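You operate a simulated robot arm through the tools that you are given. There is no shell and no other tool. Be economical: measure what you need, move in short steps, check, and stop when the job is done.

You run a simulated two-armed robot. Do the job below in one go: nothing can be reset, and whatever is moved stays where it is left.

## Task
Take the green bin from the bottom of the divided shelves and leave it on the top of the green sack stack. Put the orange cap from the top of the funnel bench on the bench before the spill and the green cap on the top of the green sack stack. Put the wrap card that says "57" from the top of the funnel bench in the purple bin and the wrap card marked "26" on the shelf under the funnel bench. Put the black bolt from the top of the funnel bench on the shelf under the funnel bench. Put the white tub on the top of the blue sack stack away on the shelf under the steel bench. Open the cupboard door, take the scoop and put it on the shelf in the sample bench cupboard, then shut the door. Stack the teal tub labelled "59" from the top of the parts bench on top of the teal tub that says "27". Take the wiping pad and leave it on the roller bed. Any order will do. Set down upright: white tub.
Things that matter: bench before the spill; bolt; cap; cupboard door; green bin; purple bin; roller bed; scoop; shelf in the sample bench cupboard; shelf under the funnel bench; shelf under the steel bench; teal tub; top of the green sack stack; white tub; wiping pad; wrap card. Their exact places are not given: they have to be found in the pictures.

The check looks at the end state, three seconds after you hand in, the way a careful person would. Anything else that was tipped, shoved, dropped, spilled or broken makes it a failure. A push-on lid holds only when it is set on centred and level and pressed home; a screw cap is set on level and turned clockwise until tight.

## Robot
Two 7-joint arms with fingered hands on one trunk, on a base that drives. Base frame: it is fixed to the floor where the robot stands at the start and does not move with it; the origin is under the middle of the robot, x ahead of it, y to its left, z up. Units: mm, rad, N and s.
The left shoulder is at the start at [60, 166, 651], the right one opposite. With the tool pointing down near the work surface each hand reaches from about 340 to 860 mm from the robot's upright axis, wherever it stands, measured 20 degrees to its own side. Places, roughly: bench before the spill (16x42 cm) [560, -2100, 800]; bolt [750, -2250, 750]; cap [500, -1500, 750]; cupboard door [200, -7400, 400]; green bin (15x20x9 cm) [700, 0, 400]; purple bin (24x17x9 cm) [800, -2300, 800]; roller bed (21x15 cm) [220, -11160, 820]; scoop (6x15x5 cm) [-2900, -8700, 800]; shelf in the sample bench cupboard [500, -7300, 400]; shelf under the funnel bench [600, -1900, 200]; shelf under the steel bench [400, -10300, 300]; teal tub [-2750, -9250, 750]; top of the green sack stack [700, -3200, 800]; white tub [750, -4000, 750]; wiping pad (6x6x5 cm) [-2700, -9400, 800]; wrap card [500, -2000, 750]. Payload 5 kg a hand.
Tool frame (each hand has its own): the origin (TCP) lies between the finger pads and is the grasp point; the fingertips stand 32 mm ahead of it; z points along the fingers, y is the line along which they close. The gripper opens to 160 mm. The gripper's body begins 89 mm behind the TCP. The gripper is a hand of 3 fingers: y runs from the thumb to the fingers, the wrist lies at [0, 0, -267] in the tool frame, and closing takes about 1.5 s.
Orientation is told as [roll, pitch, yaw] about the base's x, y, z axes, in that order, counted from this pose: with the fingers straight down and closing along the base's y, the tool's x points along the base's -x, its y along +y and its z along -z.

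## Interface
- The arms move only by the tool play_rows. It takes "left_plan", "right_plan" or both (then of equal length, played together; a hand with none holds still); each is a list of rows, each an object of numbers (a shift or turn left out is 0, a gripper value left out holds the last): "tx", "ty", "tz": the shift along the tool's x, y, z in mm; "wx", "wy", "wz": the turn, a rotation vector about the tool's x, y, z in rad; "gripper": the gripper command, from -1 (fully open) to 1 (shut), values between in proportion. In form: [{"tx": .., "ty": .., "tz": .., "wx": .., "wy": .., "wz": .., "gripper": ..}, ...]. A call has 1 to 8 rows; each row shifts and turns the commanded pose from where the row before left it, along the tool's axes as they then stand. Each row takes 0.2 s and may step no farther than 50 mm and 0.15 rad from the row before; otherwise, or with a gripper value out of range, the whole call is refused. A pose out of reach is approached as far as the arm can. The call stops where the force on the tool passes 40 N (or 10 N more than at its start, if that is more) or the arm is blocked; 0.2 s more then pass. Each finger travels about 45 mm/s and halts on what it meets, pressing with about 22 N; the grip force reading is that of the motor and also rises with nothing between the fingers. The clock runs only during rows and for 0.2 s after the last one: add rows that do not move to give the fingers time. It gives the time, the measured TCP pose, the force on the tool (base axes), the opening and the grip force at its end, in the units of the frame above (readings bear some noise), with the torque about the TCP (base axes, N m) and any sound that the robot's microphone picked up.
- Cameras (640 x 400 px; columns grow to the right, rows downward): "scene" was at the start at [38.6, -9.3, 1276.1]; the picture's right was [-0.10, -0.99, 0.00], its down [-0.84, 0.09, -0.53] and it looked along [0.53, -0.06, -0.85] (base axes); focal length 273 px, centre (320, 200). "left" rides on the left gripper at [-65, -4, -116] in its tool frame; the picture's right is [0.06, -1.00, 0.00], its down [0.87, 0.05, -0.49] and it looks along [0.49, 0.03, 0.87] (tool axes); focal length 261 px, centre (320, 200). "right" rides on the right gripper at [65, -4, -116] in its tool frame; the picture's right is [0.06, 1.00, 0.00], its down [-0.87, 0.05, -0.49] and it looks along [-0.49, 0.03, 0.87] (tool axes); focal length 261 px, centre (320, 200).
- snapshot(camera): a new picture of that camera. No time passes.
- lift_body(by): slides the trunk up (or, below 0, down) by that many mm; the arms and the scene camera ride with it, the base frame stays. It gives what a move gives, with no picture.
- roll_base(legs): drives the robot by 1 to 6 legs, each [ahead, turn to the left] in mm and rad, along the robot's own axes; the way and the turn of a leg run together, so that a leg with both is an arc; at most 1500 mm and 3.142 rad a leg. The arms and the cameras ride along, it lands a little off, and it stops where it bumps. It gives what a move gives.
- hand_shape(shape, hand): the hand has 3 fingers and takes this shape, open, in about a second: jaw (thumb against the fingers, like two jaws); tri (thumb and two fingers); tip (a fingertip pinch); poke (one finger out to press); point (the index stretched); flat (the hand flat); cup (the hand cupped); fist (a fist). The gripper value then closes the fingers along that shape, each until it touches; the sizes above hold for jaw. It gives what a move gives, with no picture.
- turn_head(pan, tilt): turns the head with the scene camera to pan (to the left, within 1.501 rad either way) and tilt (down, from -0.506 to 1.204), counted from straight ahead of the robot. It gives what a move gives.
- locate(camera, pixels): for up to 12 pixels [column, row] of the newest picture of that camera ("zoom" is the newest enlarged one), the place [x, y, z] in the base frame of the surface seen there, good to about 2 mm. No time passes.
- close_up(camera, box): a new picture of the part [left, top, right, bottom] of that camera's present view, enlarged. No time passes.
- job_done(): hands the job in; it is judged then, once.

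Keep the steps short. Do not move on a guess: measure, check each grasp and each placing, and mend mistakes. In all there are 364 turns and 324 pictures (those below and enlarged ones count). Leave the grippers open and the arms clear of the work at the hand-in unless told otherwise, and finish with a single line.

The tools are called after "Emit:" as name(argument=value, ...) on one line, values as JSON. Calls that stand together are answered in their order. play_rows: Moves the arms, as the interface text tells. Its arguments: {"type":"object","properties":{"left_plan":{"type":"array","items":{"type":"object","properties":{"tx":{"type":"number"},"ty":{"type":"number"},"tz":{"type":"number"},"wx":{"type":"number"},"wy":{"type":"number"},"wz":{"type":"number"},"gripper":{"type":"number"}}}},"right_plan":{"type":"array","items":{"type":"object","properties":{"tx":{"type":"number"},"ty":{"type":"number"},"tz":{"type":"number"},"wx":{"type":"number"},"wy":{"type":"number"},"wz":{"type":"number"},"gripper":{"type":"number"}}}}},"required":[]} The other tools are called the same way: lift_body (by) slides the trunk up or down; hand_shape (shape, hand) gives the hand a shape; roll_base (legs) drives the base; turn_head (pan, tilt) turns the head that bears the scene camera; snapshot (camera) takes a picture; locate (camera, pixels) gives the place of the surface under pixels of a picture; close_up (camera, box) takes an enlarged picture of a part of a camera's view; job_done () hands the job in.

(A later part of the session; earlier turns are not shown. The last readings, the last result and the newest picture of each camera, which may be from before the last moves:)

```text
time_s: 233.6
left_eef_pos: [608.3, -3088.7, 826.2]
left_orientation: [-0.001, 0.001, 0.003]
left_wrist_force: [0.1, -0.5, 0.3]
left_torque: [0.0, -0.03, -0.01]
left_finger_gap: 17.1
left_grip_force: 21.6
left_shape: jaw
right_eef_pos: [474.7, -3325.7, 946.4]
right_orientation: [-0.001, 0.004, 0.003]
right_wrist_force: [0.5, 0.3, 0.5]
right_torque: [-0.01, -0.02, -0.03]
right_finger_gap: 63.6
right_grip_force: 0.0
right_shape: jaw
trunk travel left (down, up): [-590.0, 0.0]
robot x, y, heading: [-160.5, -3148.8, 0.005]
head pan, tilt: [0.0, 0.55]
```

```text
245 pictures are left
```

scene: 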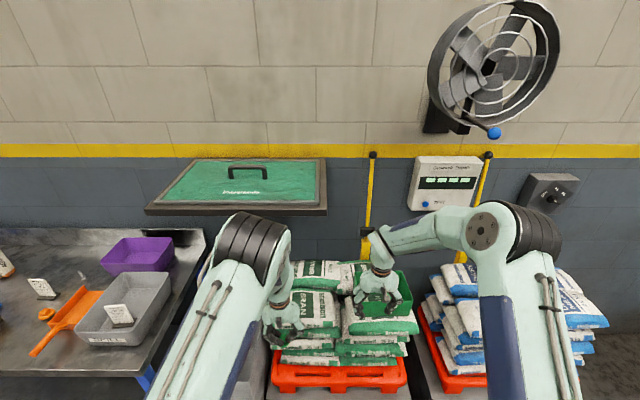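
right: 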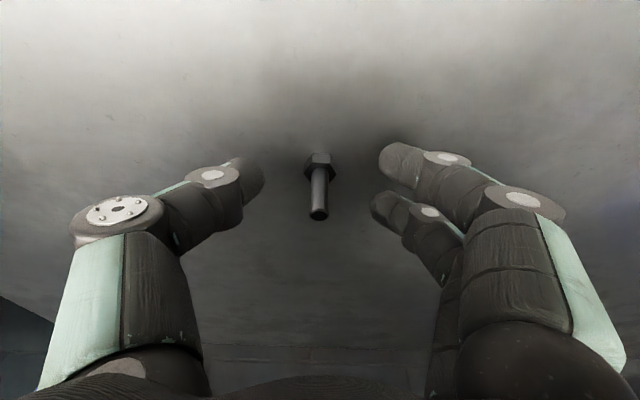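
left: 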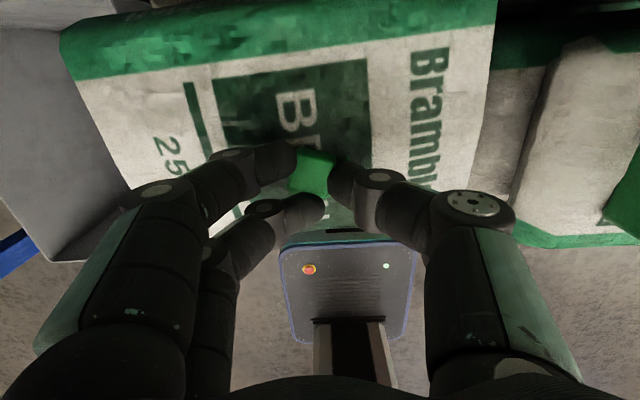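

Emit:
play_rows(left_plan=[{"tz": 2}, {"tz": 2}, {"tz": 2}, {"tz": 2}, {}])

```text
time_s: 234.8
left_eef_pos: [606.4, -3089.8, 822.1]
left_orientation: [0.001, -0.007, 0.0]
left_wrist_force: [1.9, -0.3, 30.3]
left_torque: [0.33, -0.27, 0.04]
left_finger_gap: 20.0
left_grip_force: 21.8
left_shape: jaw
right_eef_pos: [471.7, -3326.1, 947.8]
right_orientation: [0.001, 0.001, 0.001]
right_wrist_force: [-0.1, 0.1, -0.2]
right_torque: [0.01, -0.02, -0.01]
right_finger_gap: 63.5
right_grip_force: 0.0
right_shape: jaw
trunk travel left (down, up): [-590.0, 0.0]
robot x, y, heading: [-157.3, -3150.7, 0.003]
head pan, tilt: [0.0, 0.55]
```

Contact (30 N, gap squared up to 20). Ease and release.

Emit:
play_rows(left_plan=[{"tz": -3}, {"gripper": 0.5}, {}, {}, {"gripper": 0.2}, {}, {"tz": -20}, {"tz": -25}])

Emit:
play_rows(left_plan=[{"tx": 45, "tz": -5}, {"tx": 45}, {"tx": 45}, {"tx": 45}, {}])

Emit:
snapshot(camera="scene")

Emit:
snapshot(camera="left")

```text
time_s: 236.6
left_eef_pos: [605.0, -3088.6, 865.2]
left_orientation: [-0.001, 0.0, 0.001]
left_wrist_force: [-0.1, -0.1, 0.2]
left_torque: [0.0, -0.02, -0.02]
left_finger_gap: 63.3
left_grip_force: 0.0
left_shape: jaw
right_eef_pos: [473.0, -3325.2, 947.3]
right_orientation: [0.001, 0.003, 0.002]
right_wrist_force: [-0.1, 0.9, -0.2]
right_torque: [0.0, -0.02, 0.0]
right_finger_gap: 63.5
right_grip_force: 0.0
right_shape: jaw
trunk travel left (down, up): [-590.0, 0.0]
robot x, y, heading: [-159.9, -3149.7, 0.003]
head pan, tilt: [0.0, 0.55]
```

```text
time_s: 237.8
left_eef_pos: [424.8, -3085.8, 867.8]
left_orientation: [0.0, 0.0, 0.002]
left_wrist_force: [-0.3, -0.1, 0.3]
left_torque: [-0.02, 0.0, -0.02]
left_finger_gap: 63.6
left_grip_force: 0.1
left_shape: jaw
right_eef_pos: [474.6, -3325.3, 945.7]
right_orientation: [0.0, 0.004, 0.002]
right_wrist_force: [0.0, 0.5, -0.4]
right_torque: [0.0, -0.02, -0.01]
right_finger_gap: 63.5
right_grip_force: 0.0
right_shape: jaw
trunk travel left (down, up): [-590.0, 0.0]
robot x, y, heading: [-157.6, -3148.9, 0.001]
head pan, tilt: [0.0, 0.55]
```

```text
244 pictures are left
```

scene: 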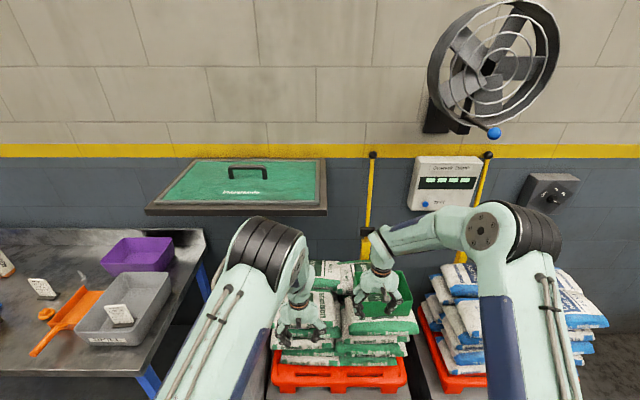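

```text
243 pictures are left
```

left: 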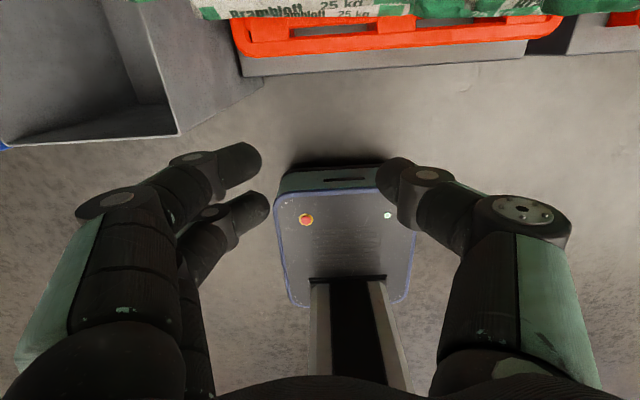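

Back off and verify the cap.

Emit:
roll_base(legs=[[-450, 0]])

Emit:
play_rows(left_plan=[{"ty": 45}, {"ty": 45}, {"ty": 45}, {"ty": 45}, {"ty": 45}, {"tz": -40}])

Emit:
close_up(camera="scene", box=[270, 180, 410, 290])

```text
time_s: 240.5
left_eef_pos: [-21.8, -3087.0, 868.3]
left_orientation: [0.0, -0.002, 0.001]
left_wrist_force: [0.3, 0.2, 0.7]
left_torque: [0.01, 0.0, 0.0]
left_finger_gap: 63.6
left_grip_force: 0.0
left_shape: jaw
right_eef_pos: [28.7, -3326.6, 946.9]
right_orientation: [0.0, 0.002, 0.002]
right_wrist_force: [0.5, -0.8, 0.6]
right_torque: [-0.03, -0.03, -0.03]
right_finger_gap: 63.4
right_grip_force: 0.0
right_shape: jaw
trunk travel left (down, up): [-590.0, 0.0]
robot x, y, heading: [-607.2, -3151.7, -0.001]
head pan, tilt: [0.0, 0.55]
```

```text
time_s: 241.9
left_eef_pos: [-24.5, -2864.6, 911.1]
left_orientation: [0.003, -0.001, -0.001]
left_wrist_force: [-0.6, -0.6, 0.0]
left_torque: [0.01, 0.02, 0.0]
left_finger_gap: 63.9
left_grip_force: 0.1
left_shape: jaw
right_eef_pos: [27.0, -3328.5, 946.8]
right_orientation: [0.0, 0.003, -0.001]
right_wrist_force: [-0.2, -0.1, -0.5]
right_torque: [0.04, -0.01, -0.01]
right_finger_gap: 63.4
right_grip_force: 0.0
right_shape: jaw
trunk travel left (down, up): [-590.0, 0.0]
robot x, y, heading: [-605.5, -3152.0, 0.006]
head pan, tilt: [0.0, 0.55]
```

```text
3.64 times, centred on (340, 235) of scene
```

zoom: 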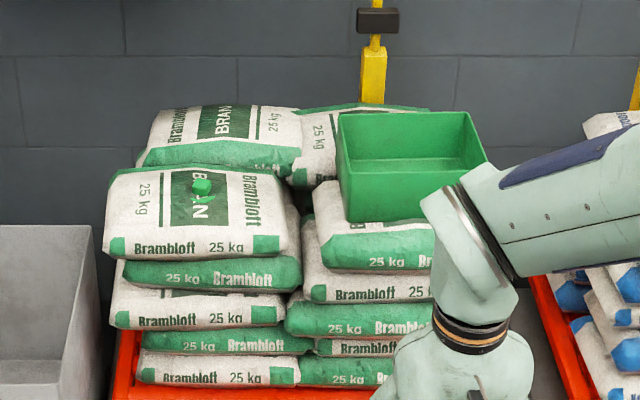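

The green cap sits on the front-left sack. Go back to the funnel bench for card 57.

Emit:
roll_base(legs=[[0, 1.571], [1480, 0], [0, -1.571]])

Emit:
play_rows(right_plan=[{"wz": 0.15, "gripper": 0.2}, {"wz": 0.15}, {"wz": 0.15}, {"wz": 0.15}, {"wz": 0.15}, {"wz": 0.15}, {"wz": 0.15}, {"wz": 0.15}])

Emit:
turn_head(pan=-0.05, tilt=0.65)

Emit:
snapshot(camera="scene")

```text
time_s: 257.1
left_eef_pos: [39.6, -1342.0, 909.1]
left_orientation: [0.0, 0.0, 0.003]
left_wrist_force: [-0.1, 0.1, 0.0]
left_torque: [0.0, -0.02, 0.0]
left_finger_gap: 63.7
left_grip_force: 0.1
left_shape: jaw
right_eef_pos: [90.9, -1805.1, 945.0]
right_orientation: [-0.001, 0.002, 0.004]
right_wrist_force: [0.0, 0.1, 0.1]
right_torque: [0.03, -0.02, 0.02]
right_finger_gap: 63.8
right_grip_force: 0.1
right_shape: jaw
trunk travel left (down, up): [-590.0, 0.0]
robot x, y, heading: [-539.5, -1629.7, 0.003]
head pan, tilt: [0.0, 0.55]
```

```text
time_s: 258.9
left_eef_pos: [39.9, -1341.8, 909.0]
left_orientation: [0.0, 0.0, 0.002]
left_wrist_force: [0.1, -0.6, 0.0]
left_torque: [-0.01, 0.02, -0.05]
left_finger_gap: 63.8
left_grip_force: 0.1
left_shape: jaw
right_eef_pos: [92.2, -1804.1, 945.5]
right_orientation: [-0.004, -0.001, -1.198]
right_wrist_force: [0.0, 0.3, 0.7]
right_torque: [0.02, 0.04, 0.0]
right_finger_gap: 63.4
right_grip_force: 0.1
right_shape: jaw
trunk travel left (down, up): [-590.0, 0.0]
robot x, y, heading: [-541.5, -1628.9, 0.003]
head pan, tilt: [0.0, 0.55]
```

```text
time_s: 259.6
left_eef_pos: [39.8, -1340.9, 908.4]
left_orientation: [0.001, 0.001, 0.003]
left_wrist_force: [-0.3, -0.8, 0.2]
left_torque: [0.01, 0.0, 0.01]
left_finger_gap: 63.8
left_grip_force: 0.0
left_shape: jaw
right_eef_pos: [91.7, -1803.7, 945.3]
right_orientation: [-0.003, 0.002, -1.196]
right_wrist_force: [-0.9, 0.0, -0.2]
right_torque: [-0.01, 0.0, 0.01]
right_finger_gap: 63.5
right_grip_force: 0.1
right_shape: jaw
trunk travel left (down, up): [-590.0, 0.0]
robot x, y, heading: [-541.5, -1626.2, 0.004]
head pan, tilt: [-0.051, 0.649]
```

```text
241 pictures are left
```

scene: 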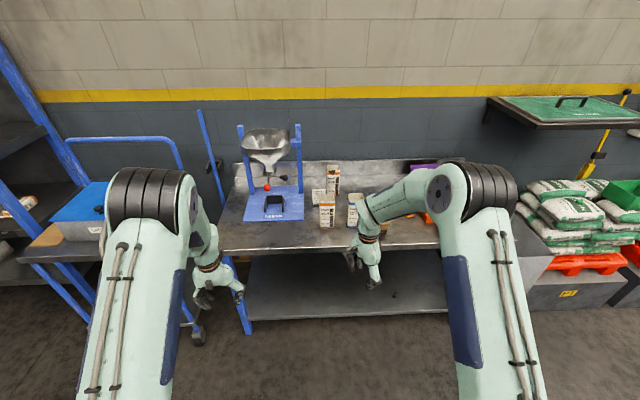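

Emit:
close_up(camera="scene", box=[290, 160, 370, 240])

Emit:
locate(camera="zoom", pixels=[[155, 150], [225, 150], [190, 155], [190, 200], [160, 210], [225, 180], [300, 200], [285, 150], [190, 238], [340, 100]])

Emit:
play_rows(right_plan=[{"wz": 0.15}, {"wz": 0.15}, {"wz": 0.075}, {"tx": 40}, {"tx": 40}, {"tx": 35}, {"tz": -40}], left_plan=[{"tx": 40}, {"tx": 40}, {"tx": 40}, {"tx": 40}, {"tz": -40}, {}, {}])

```text
5.00 times, centred on (330, 200) of scene
```

zoom: 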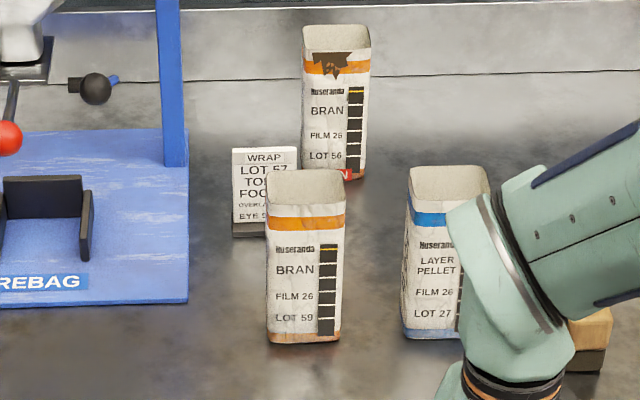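

```text
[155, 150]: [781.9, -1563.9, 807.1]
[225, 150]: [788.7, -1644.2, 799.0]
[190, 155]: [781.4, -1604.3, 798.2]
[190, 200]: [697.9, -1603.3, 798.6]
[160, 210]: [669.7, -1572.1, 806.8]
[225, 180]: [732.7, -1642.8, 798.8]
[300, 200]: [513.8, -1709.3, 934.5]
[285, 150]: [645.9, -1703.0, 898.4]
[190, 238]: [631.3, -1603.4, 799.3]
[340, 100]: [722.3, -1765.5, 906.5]
```

```text
time_s: 261.1
left_eef_pos: [-119.3, -1342.1, 950.9]
left_orientation: [-0.002, -0.003, 0.002]
left_wrist_force: [-0.5, -0.2, 0.1]
left_torque: [0.02, -0.02, 0.01]
left_finger_gap: 63.7
left_grip_force: 0.0
left_shape: jaw
right_eef_pos: [90.9, -1690.8, 989.2]
right_orientation: [-0.005, 0.001, -1.572]
right_wrist_force: [0.1, 0.1, 0.3]
right_torque: [0.02, 0.0, 0.01]
right_finger_gap: 63.8
right_grip_force: 0.0
right_shape: jaw
trunk travel left (down, up): [-590.0, 0.0]
robot x, y, heading: [-541.7, -1630.5, 0.005]
head pan, tilt: [-0.051, 0.649]
```

Card 57: front face x≈644, y −1650…−1715, top z≈900, standing vertical. Raise a bit, drive forward to get over it.

Emit:
play_rows(right_plan=[{"tz": -35}, {}])

Emit:
roll_base(legs=[[430, 0]])

Emit:
play_rows(right_plan=[{"ty": 40, "tx": 2}, {"ty": 40, "tx": 2}, {"ty": 35, "tx": 2}, {}])

Emit:
snapshot(camera="right")

```text
time_s: 261.8
left_eef_pos: [-119.2, -1342.1, 947.8]
left_orientation: [0.001, 0.0, 0.003]
left_wrist_force: [0.2, 0.0, -0.2]
left_torque: [0.01, 0.01, 0.01]
left_finger_gap: 63.8
left_grip_force: 0.1
left_shape: jaw
right_eef_pos: [92.6, -1688.7, 1022.1]
right_orientation: [-0.008, 0.0, -1.572]
right_wrist_force: [0.3, -0.1, 1.5]
right_torque: [0.01, 0.03, 0.01]
right_finger_gap: 63.4
right_grip_force: 0.0
right_shape: jaw
trunk travel left (down, up): [-590.0, 0.0]
robot x, y, heading: [-539.9, -1626.5, 0.002]
head pan, tilt: [-0.051, 0.649]
```

```text
time_s: 264.4
left_eef_pos: [309.6, -1333.9, 949.3]
left_orientation: [0.001, 0.0, 0.014]
left_wrist_force: [-0.5, 0.3, -0.3]
left_torque: [0.02, 0.03, 0.02]
left_finger_gap: 63.7
left_grip_force: 0.1
left_shape: jaw
right_eef_pos: [524.8, -1678.5, 1021.6]
right_orientation: [-0.006, 0.002, -1.56]
right_wrist_force: [0.8, 0.3, -0.5]
right_torque: [0.02, 0.01, -0.04]
right_finger_gap: 63.4
right_grip_force: 0.1
right_shape: jaw
trunk travel left (down, up): [-590.0, 0.0]
robot x, y, heading: [-109.5, -1625.6, 0.013]
head pan, tilt: [-0.051, 0.649]
```

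```text
time_s: 265.4
left_eef_pos: [309.1, -1333.8, 949.3]
left_orientation: [0.002, -0.002, 0.015]
left_wrist_force: [-0.9, 0.5, -0.2]
left_torque: [0.0, -0.04, 0.02]
left_finger_gap: 63.6
left_grip_force: 0.0
left_shape: jaw
right_eef_pos: [641.4, -1668.5, 1020.2]
right_orientation: [-0.004, 0.0, -1.56]
right_wrist_force: [1.2, -0.3, 0.1]
right_torque: [0.01, -0.04, 0.01]
right_finger_gap: 63.9
right_grip_force: 0.1
right_shape: jaw
trunk travel left (down, up): [-590.0, 0.0]
robot x, y, heading: [-109.4, -1621.5, 0.014]
head pan, tilt: [-0.051, 0.649]
```

```text
239 pictures are left
```

right: 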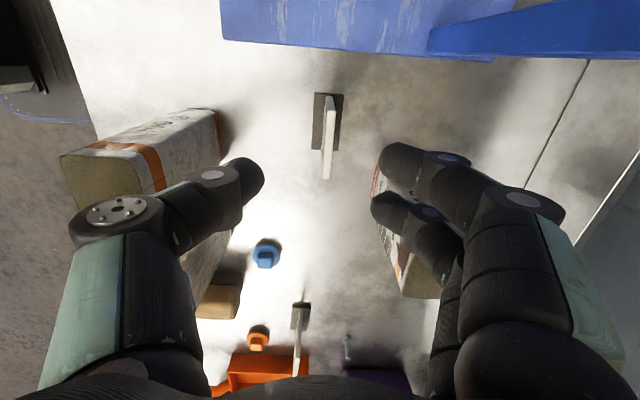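

Emit:
locate(camera="right", pixels=[[328, 100], [327, 140], [327, 176], [317, 110], [340, 110], [200, 115], [395, 200], [395, 280]])

```text
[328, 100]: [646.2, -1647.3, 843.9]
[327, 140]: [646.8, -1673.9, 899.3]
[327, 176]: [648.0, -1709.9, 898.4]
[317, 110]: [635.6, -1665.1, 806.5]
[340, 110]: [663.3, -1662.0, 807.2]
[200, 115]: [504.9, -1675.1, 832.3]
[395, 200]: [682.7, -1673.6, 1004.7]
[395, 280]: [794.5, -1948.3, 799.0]
```

Panel at x≈647, y centre −1680, top 899. Align and descend to TCP z 880.

Emit:
play_rows(right_plan=[{"ty": 5, "tx": -11}, {"tz": 45}, {"tz": 45}, {"tz": 48}, {}])

Emit:
snapshot(camera="right")

```text
time_s: 266.6
left_eef_pos: [309.0, -1332.8, 948.9]
left_orientation: [0.001, 0.0, 0.014]
left_wrist_force: [-0.5, 0.7, 0.8]
left_torque: [-0.01, 0.0, -0.03]
left_finger_gap: 63.7
left_grip_force: 0.0
left_shape: jaw
right_eef_pos: [642.3, -1681.7, 884.7]
right_orientation: [-0.003, 0.001, -1.56]
right_wrist_force: [0.6, 0.5, -0.7]
right_torque: [-0.02, -0.03, 0.03]
right_finger_gap: 63.5
right_grip_force: 0.0
right_shape: jaw
trunk travel left (down, up): [-590.0, 0.0]
robot x, y, heading: [-107.5, -1621.6, 0.014]
head pan, tilt: [-0.051, 0.649]
```

```text
238 pictures are left
```

right: 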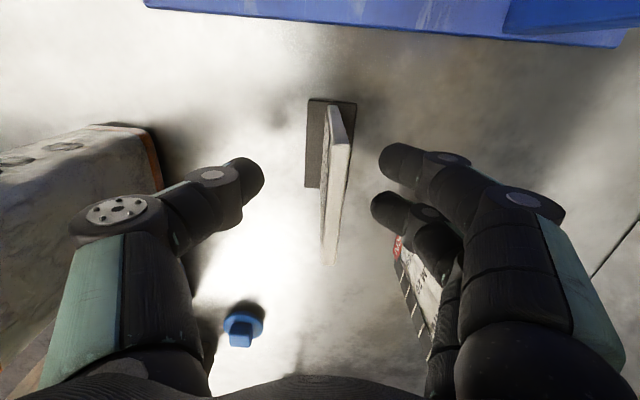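

Emit:
play_rows(right_plan=[{"ty": 4}, {"gripper": 1}, {}, {}, {}, {}, {}])

Emit:
play_rows(right_plan=[{"tz": -30}, {"tz": -40}, {"tz": -40}, {"tz": -40}, {}])

Emit:
snapshot(camera="right")

```text
time_s: 268.2
left_eef_pos: [308.8, -1334.3, 950.0]
left_orientation: [0.001, -0.001, 0.014]
left_wrist_force: [-0.3, -0.1, -0.1]
left_torque: [0.03, 0.01, 0.02]
left_finger_gap: 63.9
left_grip_force: 0.0
left_shape: jaw
right_eef_pos: [646.5, -1683.0, 885.0]
right_orientation: [-0.005, 0.0, -1.561]
right_wrist_force: [0.0, 0.5, -1.0]
right_torque: [0.0, -0.02, -0.03]
right_finger_gap: 3.3
right_grip_force: 22.1
right_shape: jaw
trunk travel left (down, up): [-590.0, 0.0]
robot x, y, heading: [-112.3, -1626.9, 0.017]
head pan, tilt: [-0.051, 0.649]
```

```text
time_s: 269.4
left_eef_pos: [308.9, -1333.3, 949.3]
left_orientation: [0.0, 0.0, 0.013]
left_wrist_force: [0.3, 0.6, -0.2]
left_torque: [0.0, 0.02, 0.03]
left_finger_gap: 63.8
left_grip_force: 0.1
left_shape: jaw
right_eef_pos: [646.9, -1682.6, 1032.9]
right_orientation: [-0.005, 0.0, -1.561]
right_wrist_force: [0.2, 0.1, -1.1]
right_torque: [0.0, 0.05, 0.0]
right_finger_gap: 3.2
right_grip_force: 21.9
right_shape: jaw
trunk travel left (down, up): [-590.0, 0.0]
robot x, y, heading: [-108.0, -1625.7, 0.016]
head pan, tilt: [-0.051, 0.649]
```

```text
237 pictures are left
```

right: 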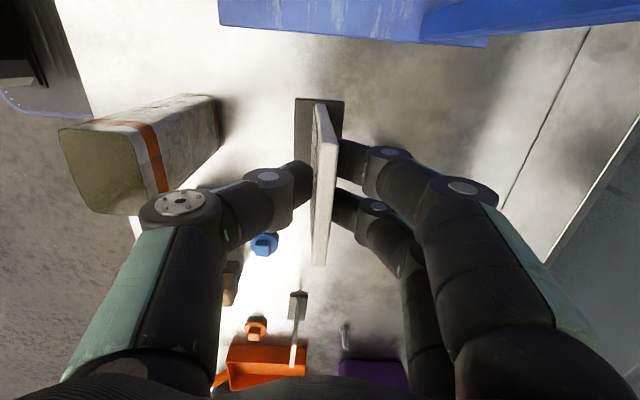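

Card 57 held. Shift it left of the canister, back away, and go to the purple bin.

Emit:
play_rows(right_plan=[{"tx": 45}, {"tx": 10}, {}])

Emit:
roll_base(legs=[[-430, 0], [0, -1.587], [650, 0], [0, 1.571]])

Emit:
turn_head(pan=0, tilt=0.65)

Emit:
snapshot(camera="scene")

```text
time_s: 270.1
left_eef_pos: [308.9, -1335.4, 950.9]
left_orientation: [0.0, -0.002, 0.01]
left_wrist_force: [0.0, 0.6, 0.2]
left_torque: [-0.03, -0.01, 0.0]
left_finger_gap: 63.8
left_grip_force: 0.0
left_shape: jaw
right_eef_pos: [648.3, -1642.5, 1034.6]
right_orientation: [-0.002, -0.011, -1.574]
right_wrist_force: [-6.0, -23.6, 2.5]
right_torque: [3.45, -0.81, 0.66]
right_finger_gap: 3.1
right_grip_force: 21.9
right_shape: jaw
trunk travel left (down, up): [-590.0, 0.0]
robot x, y, heading: [-113.0, -1626.6, 0.0]
head pan, tilt: [-0.051, 0.649]
stopped in row 3 (right hand): the force on the tool passed its limit at 46 N (the readings are from after the stop); the commanded pose is now the measured one
```

```text
time_s: 270.9
left_eef_pos: [299.1, -1336.0, 948.1]
left_orientation: [0.0, -0.001, 0.011]
left_wrist_force: [-1.4, 0.0, 0.5]
left_torque: [0.0, 0.0, -0.02]
left_finger_gap: 63.7
left_grip_force: 0.0
left_shape: jaw
right_eef_pos: [644.5, -1641.2, 1035.9]
right_orientation: [0.004, -0.011, -1.577]
right_wrist_force: [-1.5, -5.9, -1.1]
right_torque: [0.85, -0.26, 0.18]
right_finger_gap: 3.1
right_grip_force: 22.5
right_shape: jaw
trunk travel left (down, up): [-590.0, 0.0]
robot x, y, heading: [-117.8, -1624.6, -0.001]
head pan, tilt: [-0.051, 0.649]
stopped in leg 1: the force on the tool passed its limit at 63 N (the readings are from after the stop); the commanded pose is now the measured one
```

```text
time_s: 271.5
left_eef_pos: [300.8, -1335.6, 949.0]
left_orientation: [0.001, -0.001, 0.012]
left_wrist_force: [0.0, 0.6, -0.2]
left_torque: [0.02, -0.04, -0.01]
left_finger_gap: 64.0
left_grip_force: 0.0
left_shape: jaw
right_eef_pos: [645.5, -1641.6, 1036.2]
right_orientation: [0.004, -0.007, -1.578]
right_wrist_force: [0.9, -9.2, -0.2]
right_torque: [1.13, 0.04, -0.01]
right_finger_gap: 3.0
right_grip_force: 22.2
right_shape: jaw
trunk travel left (down, up): [-590.0, 0.0]
robot x, y, heading: [-119.1, -1628.4, -0.004]
head pan, tilt: [0.0, 0.649]
```

```text
236 pictures are left
```

scene: 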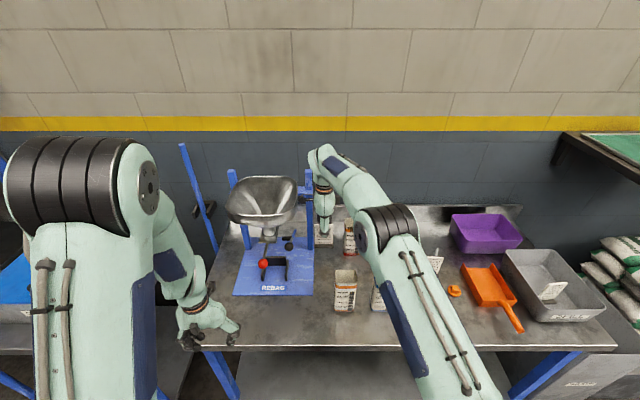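

The wrist touched the funnel stand's post. Move back to −y.

Emit:
play_rows(right_plan=[{"tx": -20}, {"tx": -22}, {}])

Emit:
snapshot(camera="right")

Emit:
close_up(camera="scene", box=[200, 130, 420, 340])

```text
time_s: 272.3
left_eef_pos: [300.3, -1334.1, 949.6]
left_orientation: [0.0, 0.0, 0.013]
left_wrist_force: [-0.4, 0.8, -0.6]
left_torque: [-0.03, 0.03, -0.02]
left_finger_gap: 63.7
left_grip_force: 0.1
left_shape: jaw
right_eef_pos: [644.7, -1685.1, 1037.1]
right_orientation: [0.002, -0.011, -1.575]
right_wrist_force: [0.4, 0.0, -0.1]
right_torque: [0.0, 0.0, -0.03]
right_finger_gap: 3.3
right_grip_force: 22.0
right_shape: jaw
trunk travel left (down, up): [-590.0, 0.0]
robot x, y, heading: [-118.4, -1627.0, 0.008]
head pan, tilt: [0.0, 0.649]
```

```text
235 pictures are left
```

right: 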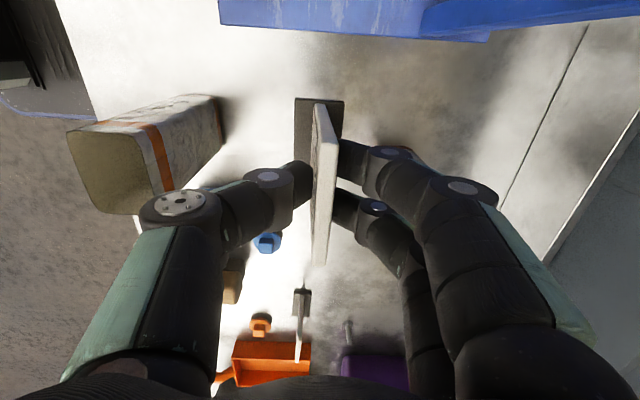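

```text
1.90 times, centred on (310, 235) of scene
```

zoom: 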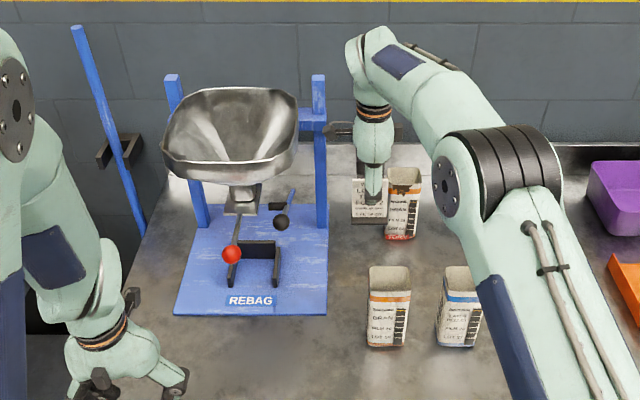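

Stand is unmoved. Raise the card a little more before passing over the canister (top ≈935).

Emit:
play_rows(right_plan=[{"tz": -15}, {"tz": -15}, {}])

Emit:
locate(camera="right", pixels=[[75, 140], [130, 145], [320, 100], [300, 100], [325, 250]])

```text
time_s: 273.1
left_eef_pos: [302.6, -1334.8, 949.0]
left_orientation: [-0.001, -0.002, 0.01]
left_wrist_force: [-0.1, -0.7, -0.1]
left_torque: [0.0, -0.04, 0.01]
left_finger_gap: 63.6
left_grip_force: 0.1
left_shape: jaw
right_eef_pos: [645.3, -1683.3, 1065.3]
right_orientation: [0.004, -0.01, -1.575]
right_wrist_force: [-0.8, 0.8, -0.1]
right_torque: [0.02, 0.01, -0.02]
right_finger_gap: 3.1
right_grip_force: 22.3
right_shape: jaw
trunk travel left (down, up): [-590.0, 0.0]
robot x, y, heading: [-115.1, -1626.0, -0.002]
head pan, tilt: [0.0, 0.649]
```

```text
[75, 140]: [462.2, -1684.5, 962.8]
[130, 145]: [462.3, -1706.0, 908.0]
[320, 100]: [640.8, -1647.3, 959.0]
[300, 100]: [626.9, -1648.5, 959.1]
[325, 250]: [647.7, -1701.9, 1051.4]
```

Emit:
play_rows(right_plan=[{"tz": -15}, {"tz": -15}, {}])

Emit:
snapshot(camera="right")

Emit:
locate(camera="right", pixels=[[85, 140], [140, 145], [320, 100], [300, 100]])

```text
time_s: 273.9
left_eef_pos: [300.8, -1334.9, 948.8]
left_orientation: [-0.002, 0.002, 0.01]
left_wrist_force: [-0.1, 0.0, 0.4]
left_torque: [0.01, -0.01, -0.01]
left_finger_gap: 63.9
left_grip_force: 0.1
left_shape: jaw
right_eef_pos: [644.2, -1681.9, 1096.3]
right_orientation: [0.004, -0.012, -1.577]
right_wrist_force: [0.0, -0.7, -1.5]
right_torque: [-0.01, 0.04, -0.02]
right_finger_gap: 3.1
right_grip_force: 21.6
right_shape: jaw
trunk travel left (down, up): [-590.0, 0.0]
robot x, y, heading: [-117.8, -1623.7, -0.004]
head pan, tilt: [0.0, 0.649]
```

```text
233 pictures are left
```

right: 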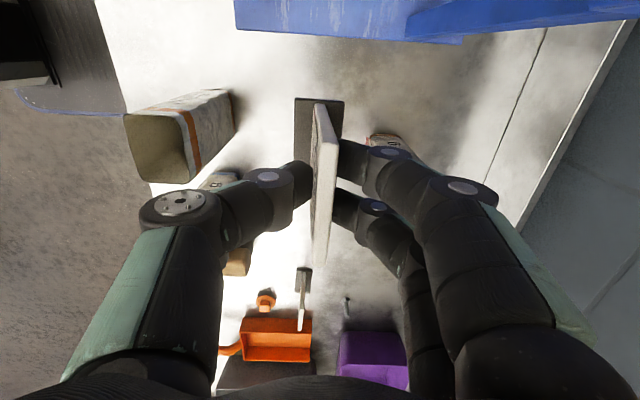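

```text
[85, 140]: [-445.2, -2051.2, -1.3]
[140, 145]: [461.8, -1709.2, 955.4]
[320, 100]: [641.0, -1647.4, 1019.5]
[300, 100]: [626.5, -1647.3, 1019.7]
```

Card bottom ≈1010, canister top ≈963: clear. Back out and move along to y≈−2260.

Emit:
roll_base(legs=[[-430, 0], [0, -1.567], [640, 0], [0, 1.571]])

Emit:
snapshot(camera="scene")

```text
time_s: 287.6
left_eef_pos: [-123.1, -1974.2, 949.4]
left_orientation: [0.001, 0.001, 0.024]
left_wrist_force: [-0.4, 0.4, 0.6]
left_torque: [0.03, 0.01, -0.03]
left_finger_gap: 63.8
left_grip_force: 0.1
left_shape: jaw
right_eef_pos: [223.8, -2317.9, 1097.1]
right_orientation: [0.004, -0.01, -1.562]
right_wrist_force: [-0.6, -0.6, -0.4]
right_torque: [-0.01, -0.01, 0.01]
right_finger_gap: 2.9
right_grip_force: 21.8
right_shape: jaw
trunk travel left (down, up): [-590.0, 0.0]
robot x, y, heading: [-540.2, -2269.8, 0.008]
head pan, tilt: [0.0, 0.649]
```

```text
232 pictures are left
```

scene: 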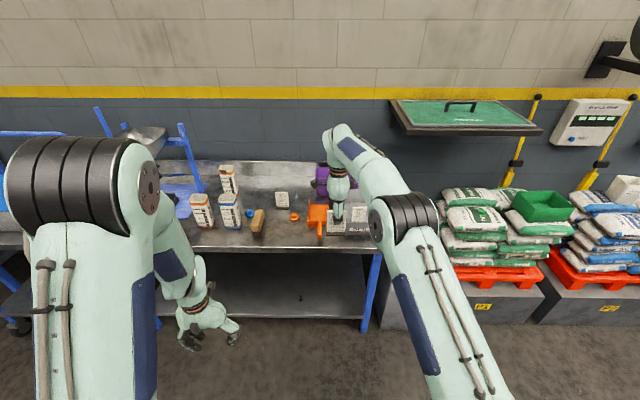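

Emit:
close_up(camera="scene", box=[260, 150, 400, 250])

Emit:
snapshot(camera="right")

```text
4.00 times, centred on (330, 200) of scene
```

zoom: 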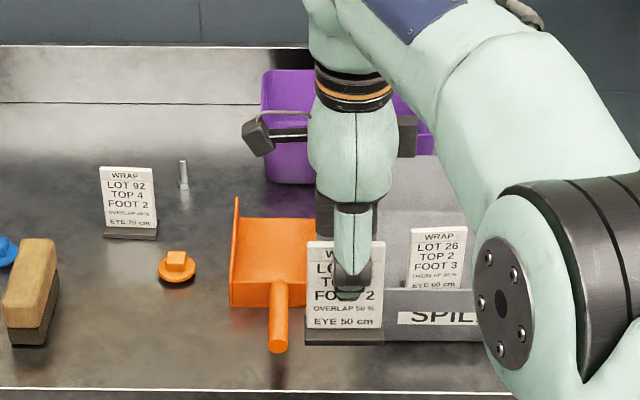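

```text
230 pictures are left
```

right: 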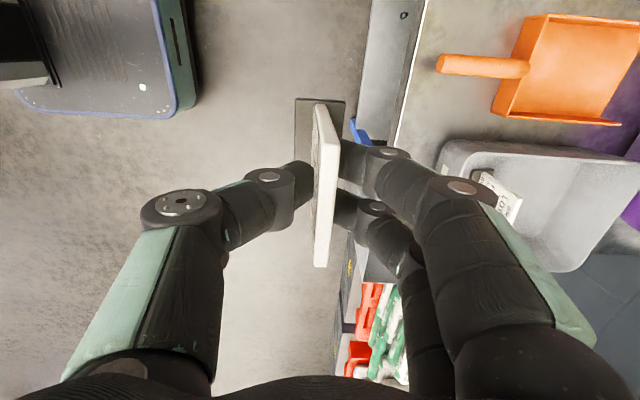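

Drive forward over the bench (hand high), then measure the purple bin.

Emit:
roll_base(legs=[[480, -0.008]])

Emit:
snapshot(camera="right")

Emit:
snapshot(camera="scene")

```text
time_s: 290.5
left_eef_pos: [370.7, -1975.6, 948.4]
left_orientation: [0.0, -0.001, 0.012]
left_wrist_force: [1.9, 0.6, -0.5]
left_torque: [-0.03, 0.05, -0.03]
left_finger_gap: 63.6
left_grip_force: 0.1
left_shape: jaw
right_eef_pos: [713.6, -2322.9, 1095.8]
right_orientation: [0.002, -0.01, -1.576]
right_wrist_force: [1.0, 0.2, -0.3]
right_torque: [-0.03, 0.02, -0.02]
right_finger_gap: 2.7
right_grip_force: 21.4
right_shape: jaw
trunk travel left (down, up): [-590.0, 0.0]
robot x, y, heading: [-48.1, -2266.7, 0.002]
head pan, tilt: [0.0, 0.649]
```

```text
229 pictures are left
```

right: 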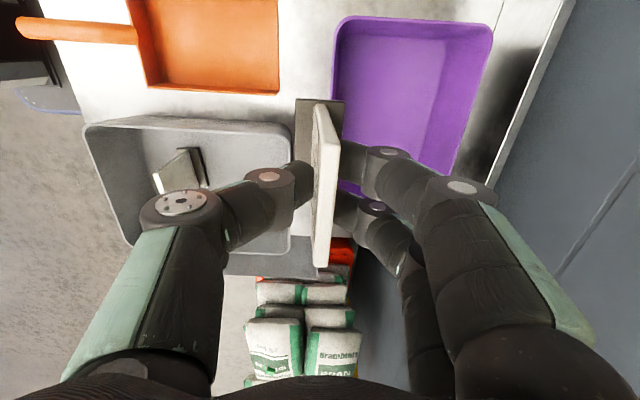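

```text
228 pictures are left
```

scene: 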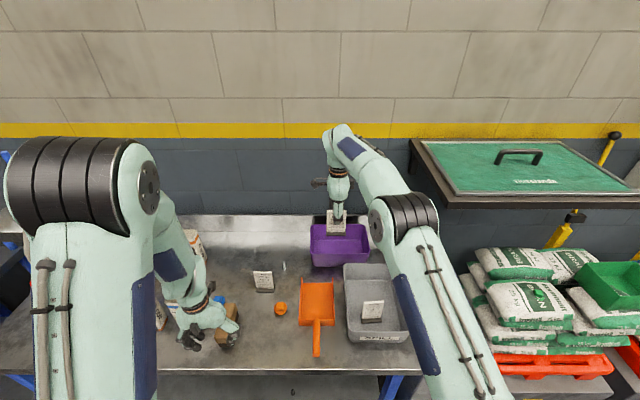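

Emit:
locate(camera="right", pixels=[[345, 22], [485, 28], [470, 120], [335, 90], [400, 30], [400, 100], [440, 165], [345, 188]])

```text
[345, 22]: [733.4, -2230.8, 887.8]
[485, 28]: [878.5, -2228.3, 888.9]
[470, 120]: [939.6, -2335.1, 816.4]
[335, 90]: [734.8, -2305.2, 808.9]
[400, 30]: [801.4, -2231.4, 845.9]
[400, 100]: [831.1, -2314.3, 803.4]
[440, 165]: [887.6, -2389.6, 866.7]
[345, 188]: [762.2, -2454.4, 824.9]
```

Purple bin: x 732–893, y −2230…−2458, rim z 888. Tilt the hand forward, move to x≈785, y≈−2340, and lower into it.

Emit:
play_rows(right_plan=[{"wx": -0.15}, {"wx": -0.15}, {"ty": 34, "tz": 11, "tx": -9}, {"ty": 34, "tz": 11, "tx": -9}, {}])

Emit:
snapshot(camera="right")

```text
time_s: 291.7
left_eef_pos: [371.0, -1976.4, 949.2]
left_orientation: [-0.001, -0.001, 0.012]
left_wrist_force: [-0.3, 1.1, 0.0]
left_torque: [-0.04, -0.02, 0.02]
left_finger_gap: 64.0
left_grip_force: 0.1
left_shape: jaw
right_eef_pos: [782.3, -2344.2, 1097.4]
right_orientation: [0.304, -0.009, -1.575]
right_wrist_force: [-0.2, -0.5, -0.2]
right_torque: [-0.02, 0.02, -0.02]
right_finger_gap: 2.8
right_grip_force: 21.8
right_shape: jaw
trunk travel left (down, up): [-590.0, 0.0]
robot x, y, heading: [-47.9, -2266.8, -0.002]
head pan, tilt: [0.0, 0.649]
```

```text
227 pictures are left
```

right: 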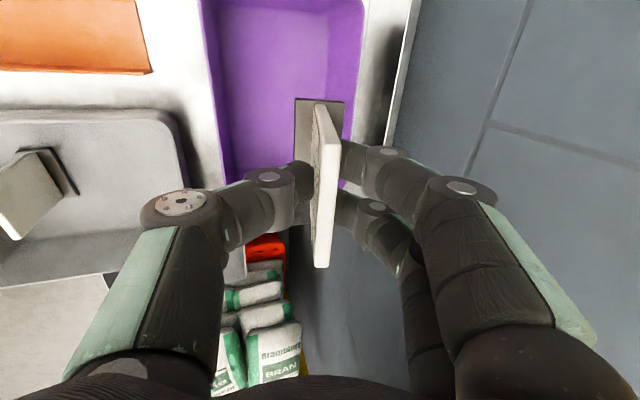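

Emit:
play_rows(right_plan=[{"ty": -14, "tz": 45}, {"ty": -14, "tz": 45}, {"ty": -14, "tz": 45}, {"ty": -12, "tz": 38}, {}])

Emit:
snapshot(camera="right")

```text
time_s: 292.9
left_eef_pos: [370.1, -1976.9, 948.1]
left_orientation: [0.002, 0.0, 0.014]
left_wrist_force: [0.0, -0.3, -0.7]
left_torque: [-0.01, 0.02, 0.01]
left_finger_gap: 63.7
left_grip_force: 0.1
left_shape: jaw
right_eef_pos: [784.8, -2342.2, 916.1]
right_orientation: [0.303, -0.008, -1.577]
right_wrist_force: [0.3, 0.4, -1.2]
right_torque: [-0.02, 0.04, -0.04]
right_finger_gap: 2.7
right_grip_force: 21.6
right_shape: jaw
trunk travel left (down, up): [-590.0, 0.0]
robot x, y, heading: [-49.6, -2267.3, 0.005]
head pan, tilt: [0.0, 0.649]
```

```text
226 pictures are left
```

right: 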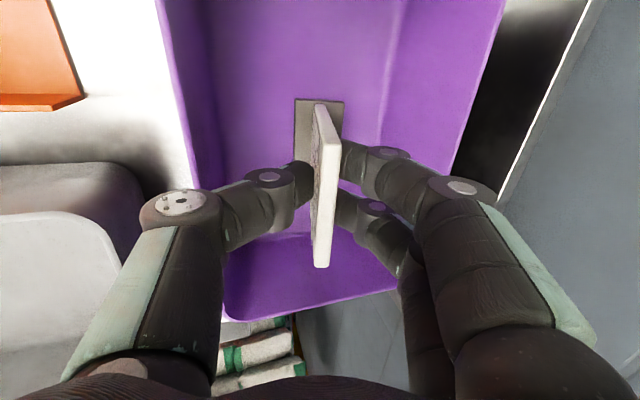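

Emit:
play_rows(right_plan=[{"ty": -2, "tz": 6}, {"ty": -2, "tz": 5}, {"ty": -1, "tz": 4}, {"ty": -1, "tz": 4}, {"ty": -1, "tz": 4}, {}])

```text
time_s: 294.3
left_eef_pos: [370.1, -1976.7, 949.0]
left_orientation: [0.0, 0.001, 0.014]
left_wrist_force: [0.2, -0.6, 0.5]
left_torque: [0.03, 0.01, 0.03]
left_finger_gap: 63.7
left_grip_force: 0.1
left_shape: jaw
right_eef_pos: [783.9, -2344.5, 891.4]
right_orientation: [0.304, -0.012, -1.576]
right_wrist_force: [0.3, -0.7, -0.6]
right_torque: [-0.03, 0.01, 0.02]
right_finger_gap: 2.6
right_grip_force: 21.9
right_shape: jaw
trunk travel left (down, up): [-590.0, 0.0]
robot x, y, heading: [-47.1, -2265.8, -0.0]
head pan, tilt: [0.0, 0.649]
```

Emit:
play_rows(right_plan=[{"ty": -1, "tz": 2}, {"ty": -1, "tz": 2}, {"ty": 0, "tz": 2}, {}])

Emit:
play_rows(right_plan=[{"gripper": 0.75}, {}, {}, {"gripper": 0.6}, {}])

Emit:
snapshot(camera="right")

```text
time_s: 295.3
left_eef_pos: [370.2, -1976.4, 949.4]
left_orientation: [0.0, 0.0, 0.013]
left_wrist_force: [-1.0, 0.5, -0.1]
left_torque: [0.0, 0.02, 0.01]
left_finger_gap: 63.7
left_grip_force: 0.0
left_shape: jaw
right_eef_pos: [784.0, -2344.8, 888.7]
right_orientation: [0.308, -0.009, -1.574]
right_wrist_force: [5.1, -0.3, 21.0]
right_torque: [0.01, 0.96, 0.01]
right_finger_gap: 2.6
right_grip_force: 21.5
right_shape: jaw
trunk travel left (down, up): [-590.0, 0.0]
robot x, y, heading: [-51.6, -2269.0, 0.003]
head pan, tilt: [0.0, 0.649]
```

```text
time_s: 296.5
left_eef_pos: [370.6, -1976.6, 949.6]
left_orientation: [0.0, 0.0, 0.011]
left_wrist_force: [0.7, -0.1, -0.2]
left_torque: [0.0, 0.0, 0.0]
left_finger_gap: 63.5
left_grip_force: 0.0
left_shape: jaw
right_eef_pos: [783.3, -2343.4, 885.1]
right_orientation: [0.301, -0.011, -1.573]
right_wrist_force: [0.8, -0.2, -0.1]
right_torque: [-0.01, -0.07, 0.0]
right_finger_gap: 31.5
right_grip_force: 0.0
right_shape: jaw
trunk travel left (down, up): [-590.0, 0.0]
robot x, y, heading: [-47.3, -2269.1, -0.001]
head pan, tilt: [0.0, 0.649]
```

```text
225 pictures are left
```

right: 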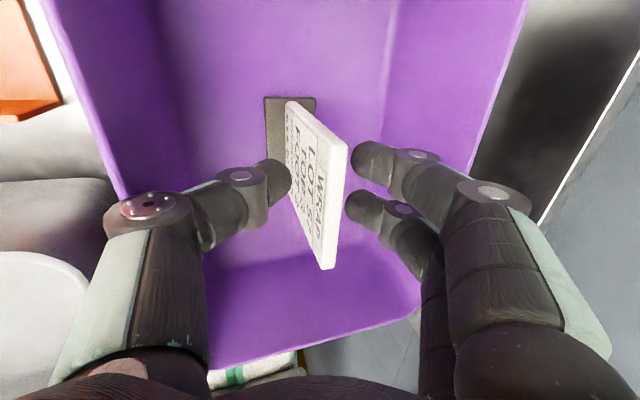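

Card 57 stands in the purple bin. Lift straight up.

Emit:
play_rows(right_plan=[{"ty": 9, "tz": -29}, {"ty": 13, "tz": -43}, {"ty": 13, "tz": -43}, {"ty": 13, "tz": -43}, {}])

Emit:
snapshot(camera="right")

```text
time_s: 297.7
left_eef_pos: [370.1, -1977.2, 950.2]
left_orientation: [0.0, -0.001, 0.012]
left_wrist_force: [-0.7, 0.6, 0.2]
left_torque: [0.0, 0.06, -0.02]
left_finger_gap: 63.7
left_grip_force: 0.1
left_shape: jaw
right_eef_pos: [783.2, -2344.3, 1052.0]
right_orientation: [0.302, -0.01, -1.576]
right_wrist_force: [0.9, -0.5, 0.3]
right_torque: [-0.03, 0.01, 0.01]
right_finger_gap: 31.7
right_grip_force: 0.0
right_shape: jaw
trunk travel left (down, up): [-590.0, 0.0]
robot x, y, heading: [-49.4, -2263.2, -0.004]
head pan, tilt: [0.0, 0.649]
```

```text
224 pictures are left
```

right: 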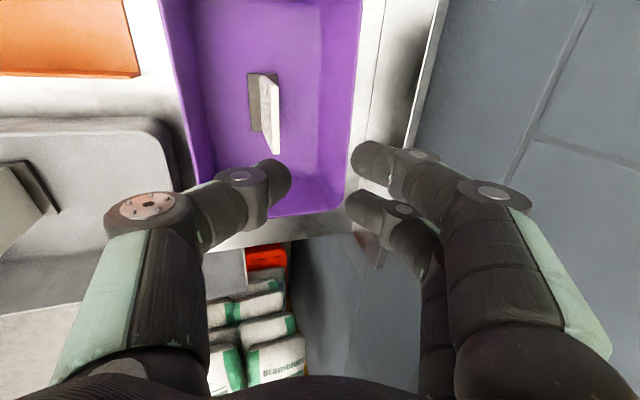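

Now card 26 in the SPILL bin (≈(504, −2440)). Untilt and move above it.

Emit:
play_rows(right_plan=[{"wx": 0.15}, {"wx": 0.15}, {"ty": -45, "tx": -14}, {"ty": -45, "tx": -14}, {"ty": -45, "tx": -14}, {"ty": -45, "tx": -14}, {"ty": -45, "tx": -14}, {"ty": -45, "tx": -5, "gripper": 0.2}])

Emit:
snapshot(camera="right")

```text
time_s: 299.5
left_eef_pos: [370.3, -1976.0, 949.8]
left_orientation: [-0.001, 0.001, 0.011]
left_wrist_force: [0.5, 0.1, 0.7]
left_torque: [-0.01, -0.03, 0.02]
left_finger_gap: 63.5
left_grip_force: 0.1
left_shape: jaw
right_eef_pos: [474.9, -2404.5, 1055.4]
right_orientation: [0.005, -0.008, -1.574]
right_wrist_force: [0.2, -0.7, 0.3]
right_torque: [0.03, -0.07, 0.0]
right_finger_gap: 63.3
right_grip_force: 0.0
right_shape: jaw
right hand out of reach, approached as far as the arm can: row 2
trunk travel left (down, up): [-590.0, 0.0]
robot x, y, heading: [-50.1, -2266.4, 0.003]
head pan, tilt: [0.0, 0.649]
```

```text
223 pictures are left
```

right: 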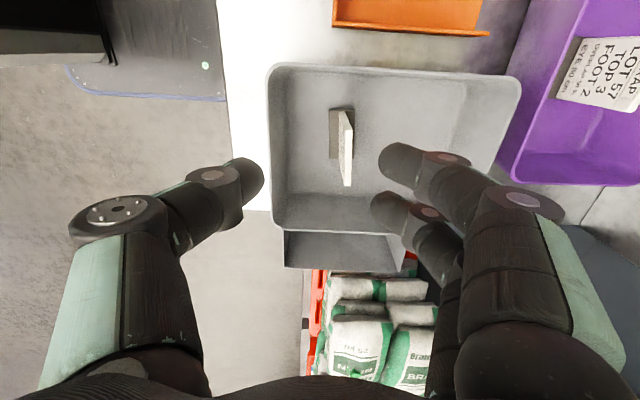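

Emit:
locate(camera="right", pixels=[[344, 112], [345, 145], [347, 183], [333, 140], [272, 100], [272, 220], [515, 90], [340, 225]])

```text
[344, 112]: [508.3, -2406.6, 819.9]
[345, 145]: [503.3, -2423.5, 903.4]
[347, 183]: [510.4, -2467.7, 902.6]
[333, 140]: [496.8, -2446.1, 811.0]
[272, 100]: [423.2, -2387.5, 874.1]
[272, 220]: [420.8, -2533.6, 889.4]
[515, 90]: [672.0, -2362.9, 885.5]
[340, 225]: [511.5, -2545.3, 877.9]
```

Panel centre ≈(507, −2438), turned ~0.1 rad. Align and descend.

Emit:
play_rows(right_plan=[{"ty": 32, "tx": -17, "wz": -0.1}, {"tx": -17}, {"tz": 45}, {"tz": 45}, {"tz": 45}, {"tz": 33}, {}])

Emit:
snapshot(camera="right")

```text
time_s: 301.1
left_eef_pos: [370.8, -1975.5, 949.0]
left_orientation: [0.001, -0.001, 0.012]
left_wrist_force: [0.3, 0.4, 0.6]
left_torque: [-0.03, -0.01, 0.01]
left_finger_gap: 63.8
left_grip_force: 0.0
left_shape: jaw
right_eef_pos: [505.8, -2440.2, 892.8]
right_orientation: [0.004, -0.012, -1.476]
right_wrist_force: [0.2, -0.9, 0.5]
right_torque: [-0.03, 0.02, -0.03]
right_finger_gap: 63.7
right_grip_force: 0.1
right_shape: jaw
trunk travel left (down, up): [-590.0, 0.0]
robot x, y, heading: [-49.6, -2265.1, -0.001]
head pan, tilt: [0.0, 0.649]
```

```text
222 pictures are left
```

right: 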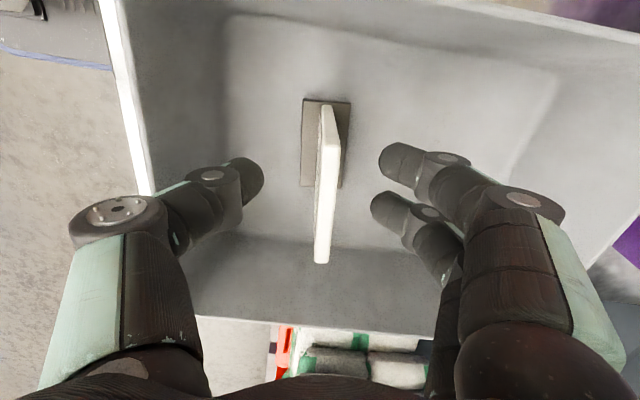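

Well aligned. Close and lift.

Emit:
play_rows(right_plan=[{"tz": 3}, {"gripper": 1}, {}, {}, {}, {}, {}])

Emit:
play_rows(right_plan=[{"tz": -30}, {"tz": -45}, {"tz": -45}, {"tz": -45}, {}])

Emit:
snapshot(camera="right")

```text
time_s: 302.7
left_eef_pos: [371.0, -1976.2, 951.5]
left_orientation: [0.0, -0.001, 0.012]
left_wrist_force: [-0.1, -0.7, 0.6]
left_torque: [0.01, 0.0, 0.0]
left_finger_gap: 63.7
left_grip_force: 0.1
left_shape: jaw
right_eef_pos: [505.3, -2439.7, 887.4]
right_orientation: [0.001, -0.01, -1.477]
right_wrist_force: [0.2, 0.3, 0.2]
right_torque: [-0.01, 0.0, -0.01]
right_finger_gap: 3.2
right_grip_force: 21.9
right_shape: jaw
trunk travel left (down, up): [-590.0, 0.0]
robot x, y, heading: [-47.7, -2266.0, 0.004]
head pan, tilt: [0.0, 0.649]
```

```text
time_s: 303.9
left_eef_pos: [370.3, -1975.5, 949.4]
left_orientation: [-0.001, -0.001, 0.013]
left_wrist_force: [0.1, 0.5, -0.3]
left_torque: [0.01, 0.0, 0.0]
left_finger_gap: 64.0
left_grip_force: 0.0
left_shape: jaw
right_eef_pos: [507.2, -2435.5, 1050.7]
right_orientation: [0.002, -0.01, -1.475]
right_wrist_force: [0.7, 0.7, -0.6]
right_torque: [0.0, 0.03, 0.0]
right_finger_gap: 3.3
right_grip_force: 21.7
right_shape: jaw
trunk travel left (down, up): [-590.0, 0.0]
robot x, y, heading: [-47.0, -2268.3, -0.0]
head pan, tilt: [0.0, 0.649]
```

```text
221 pictures are left
```

right: 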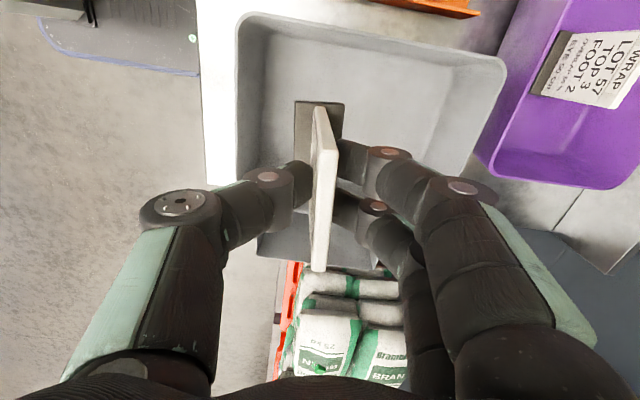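

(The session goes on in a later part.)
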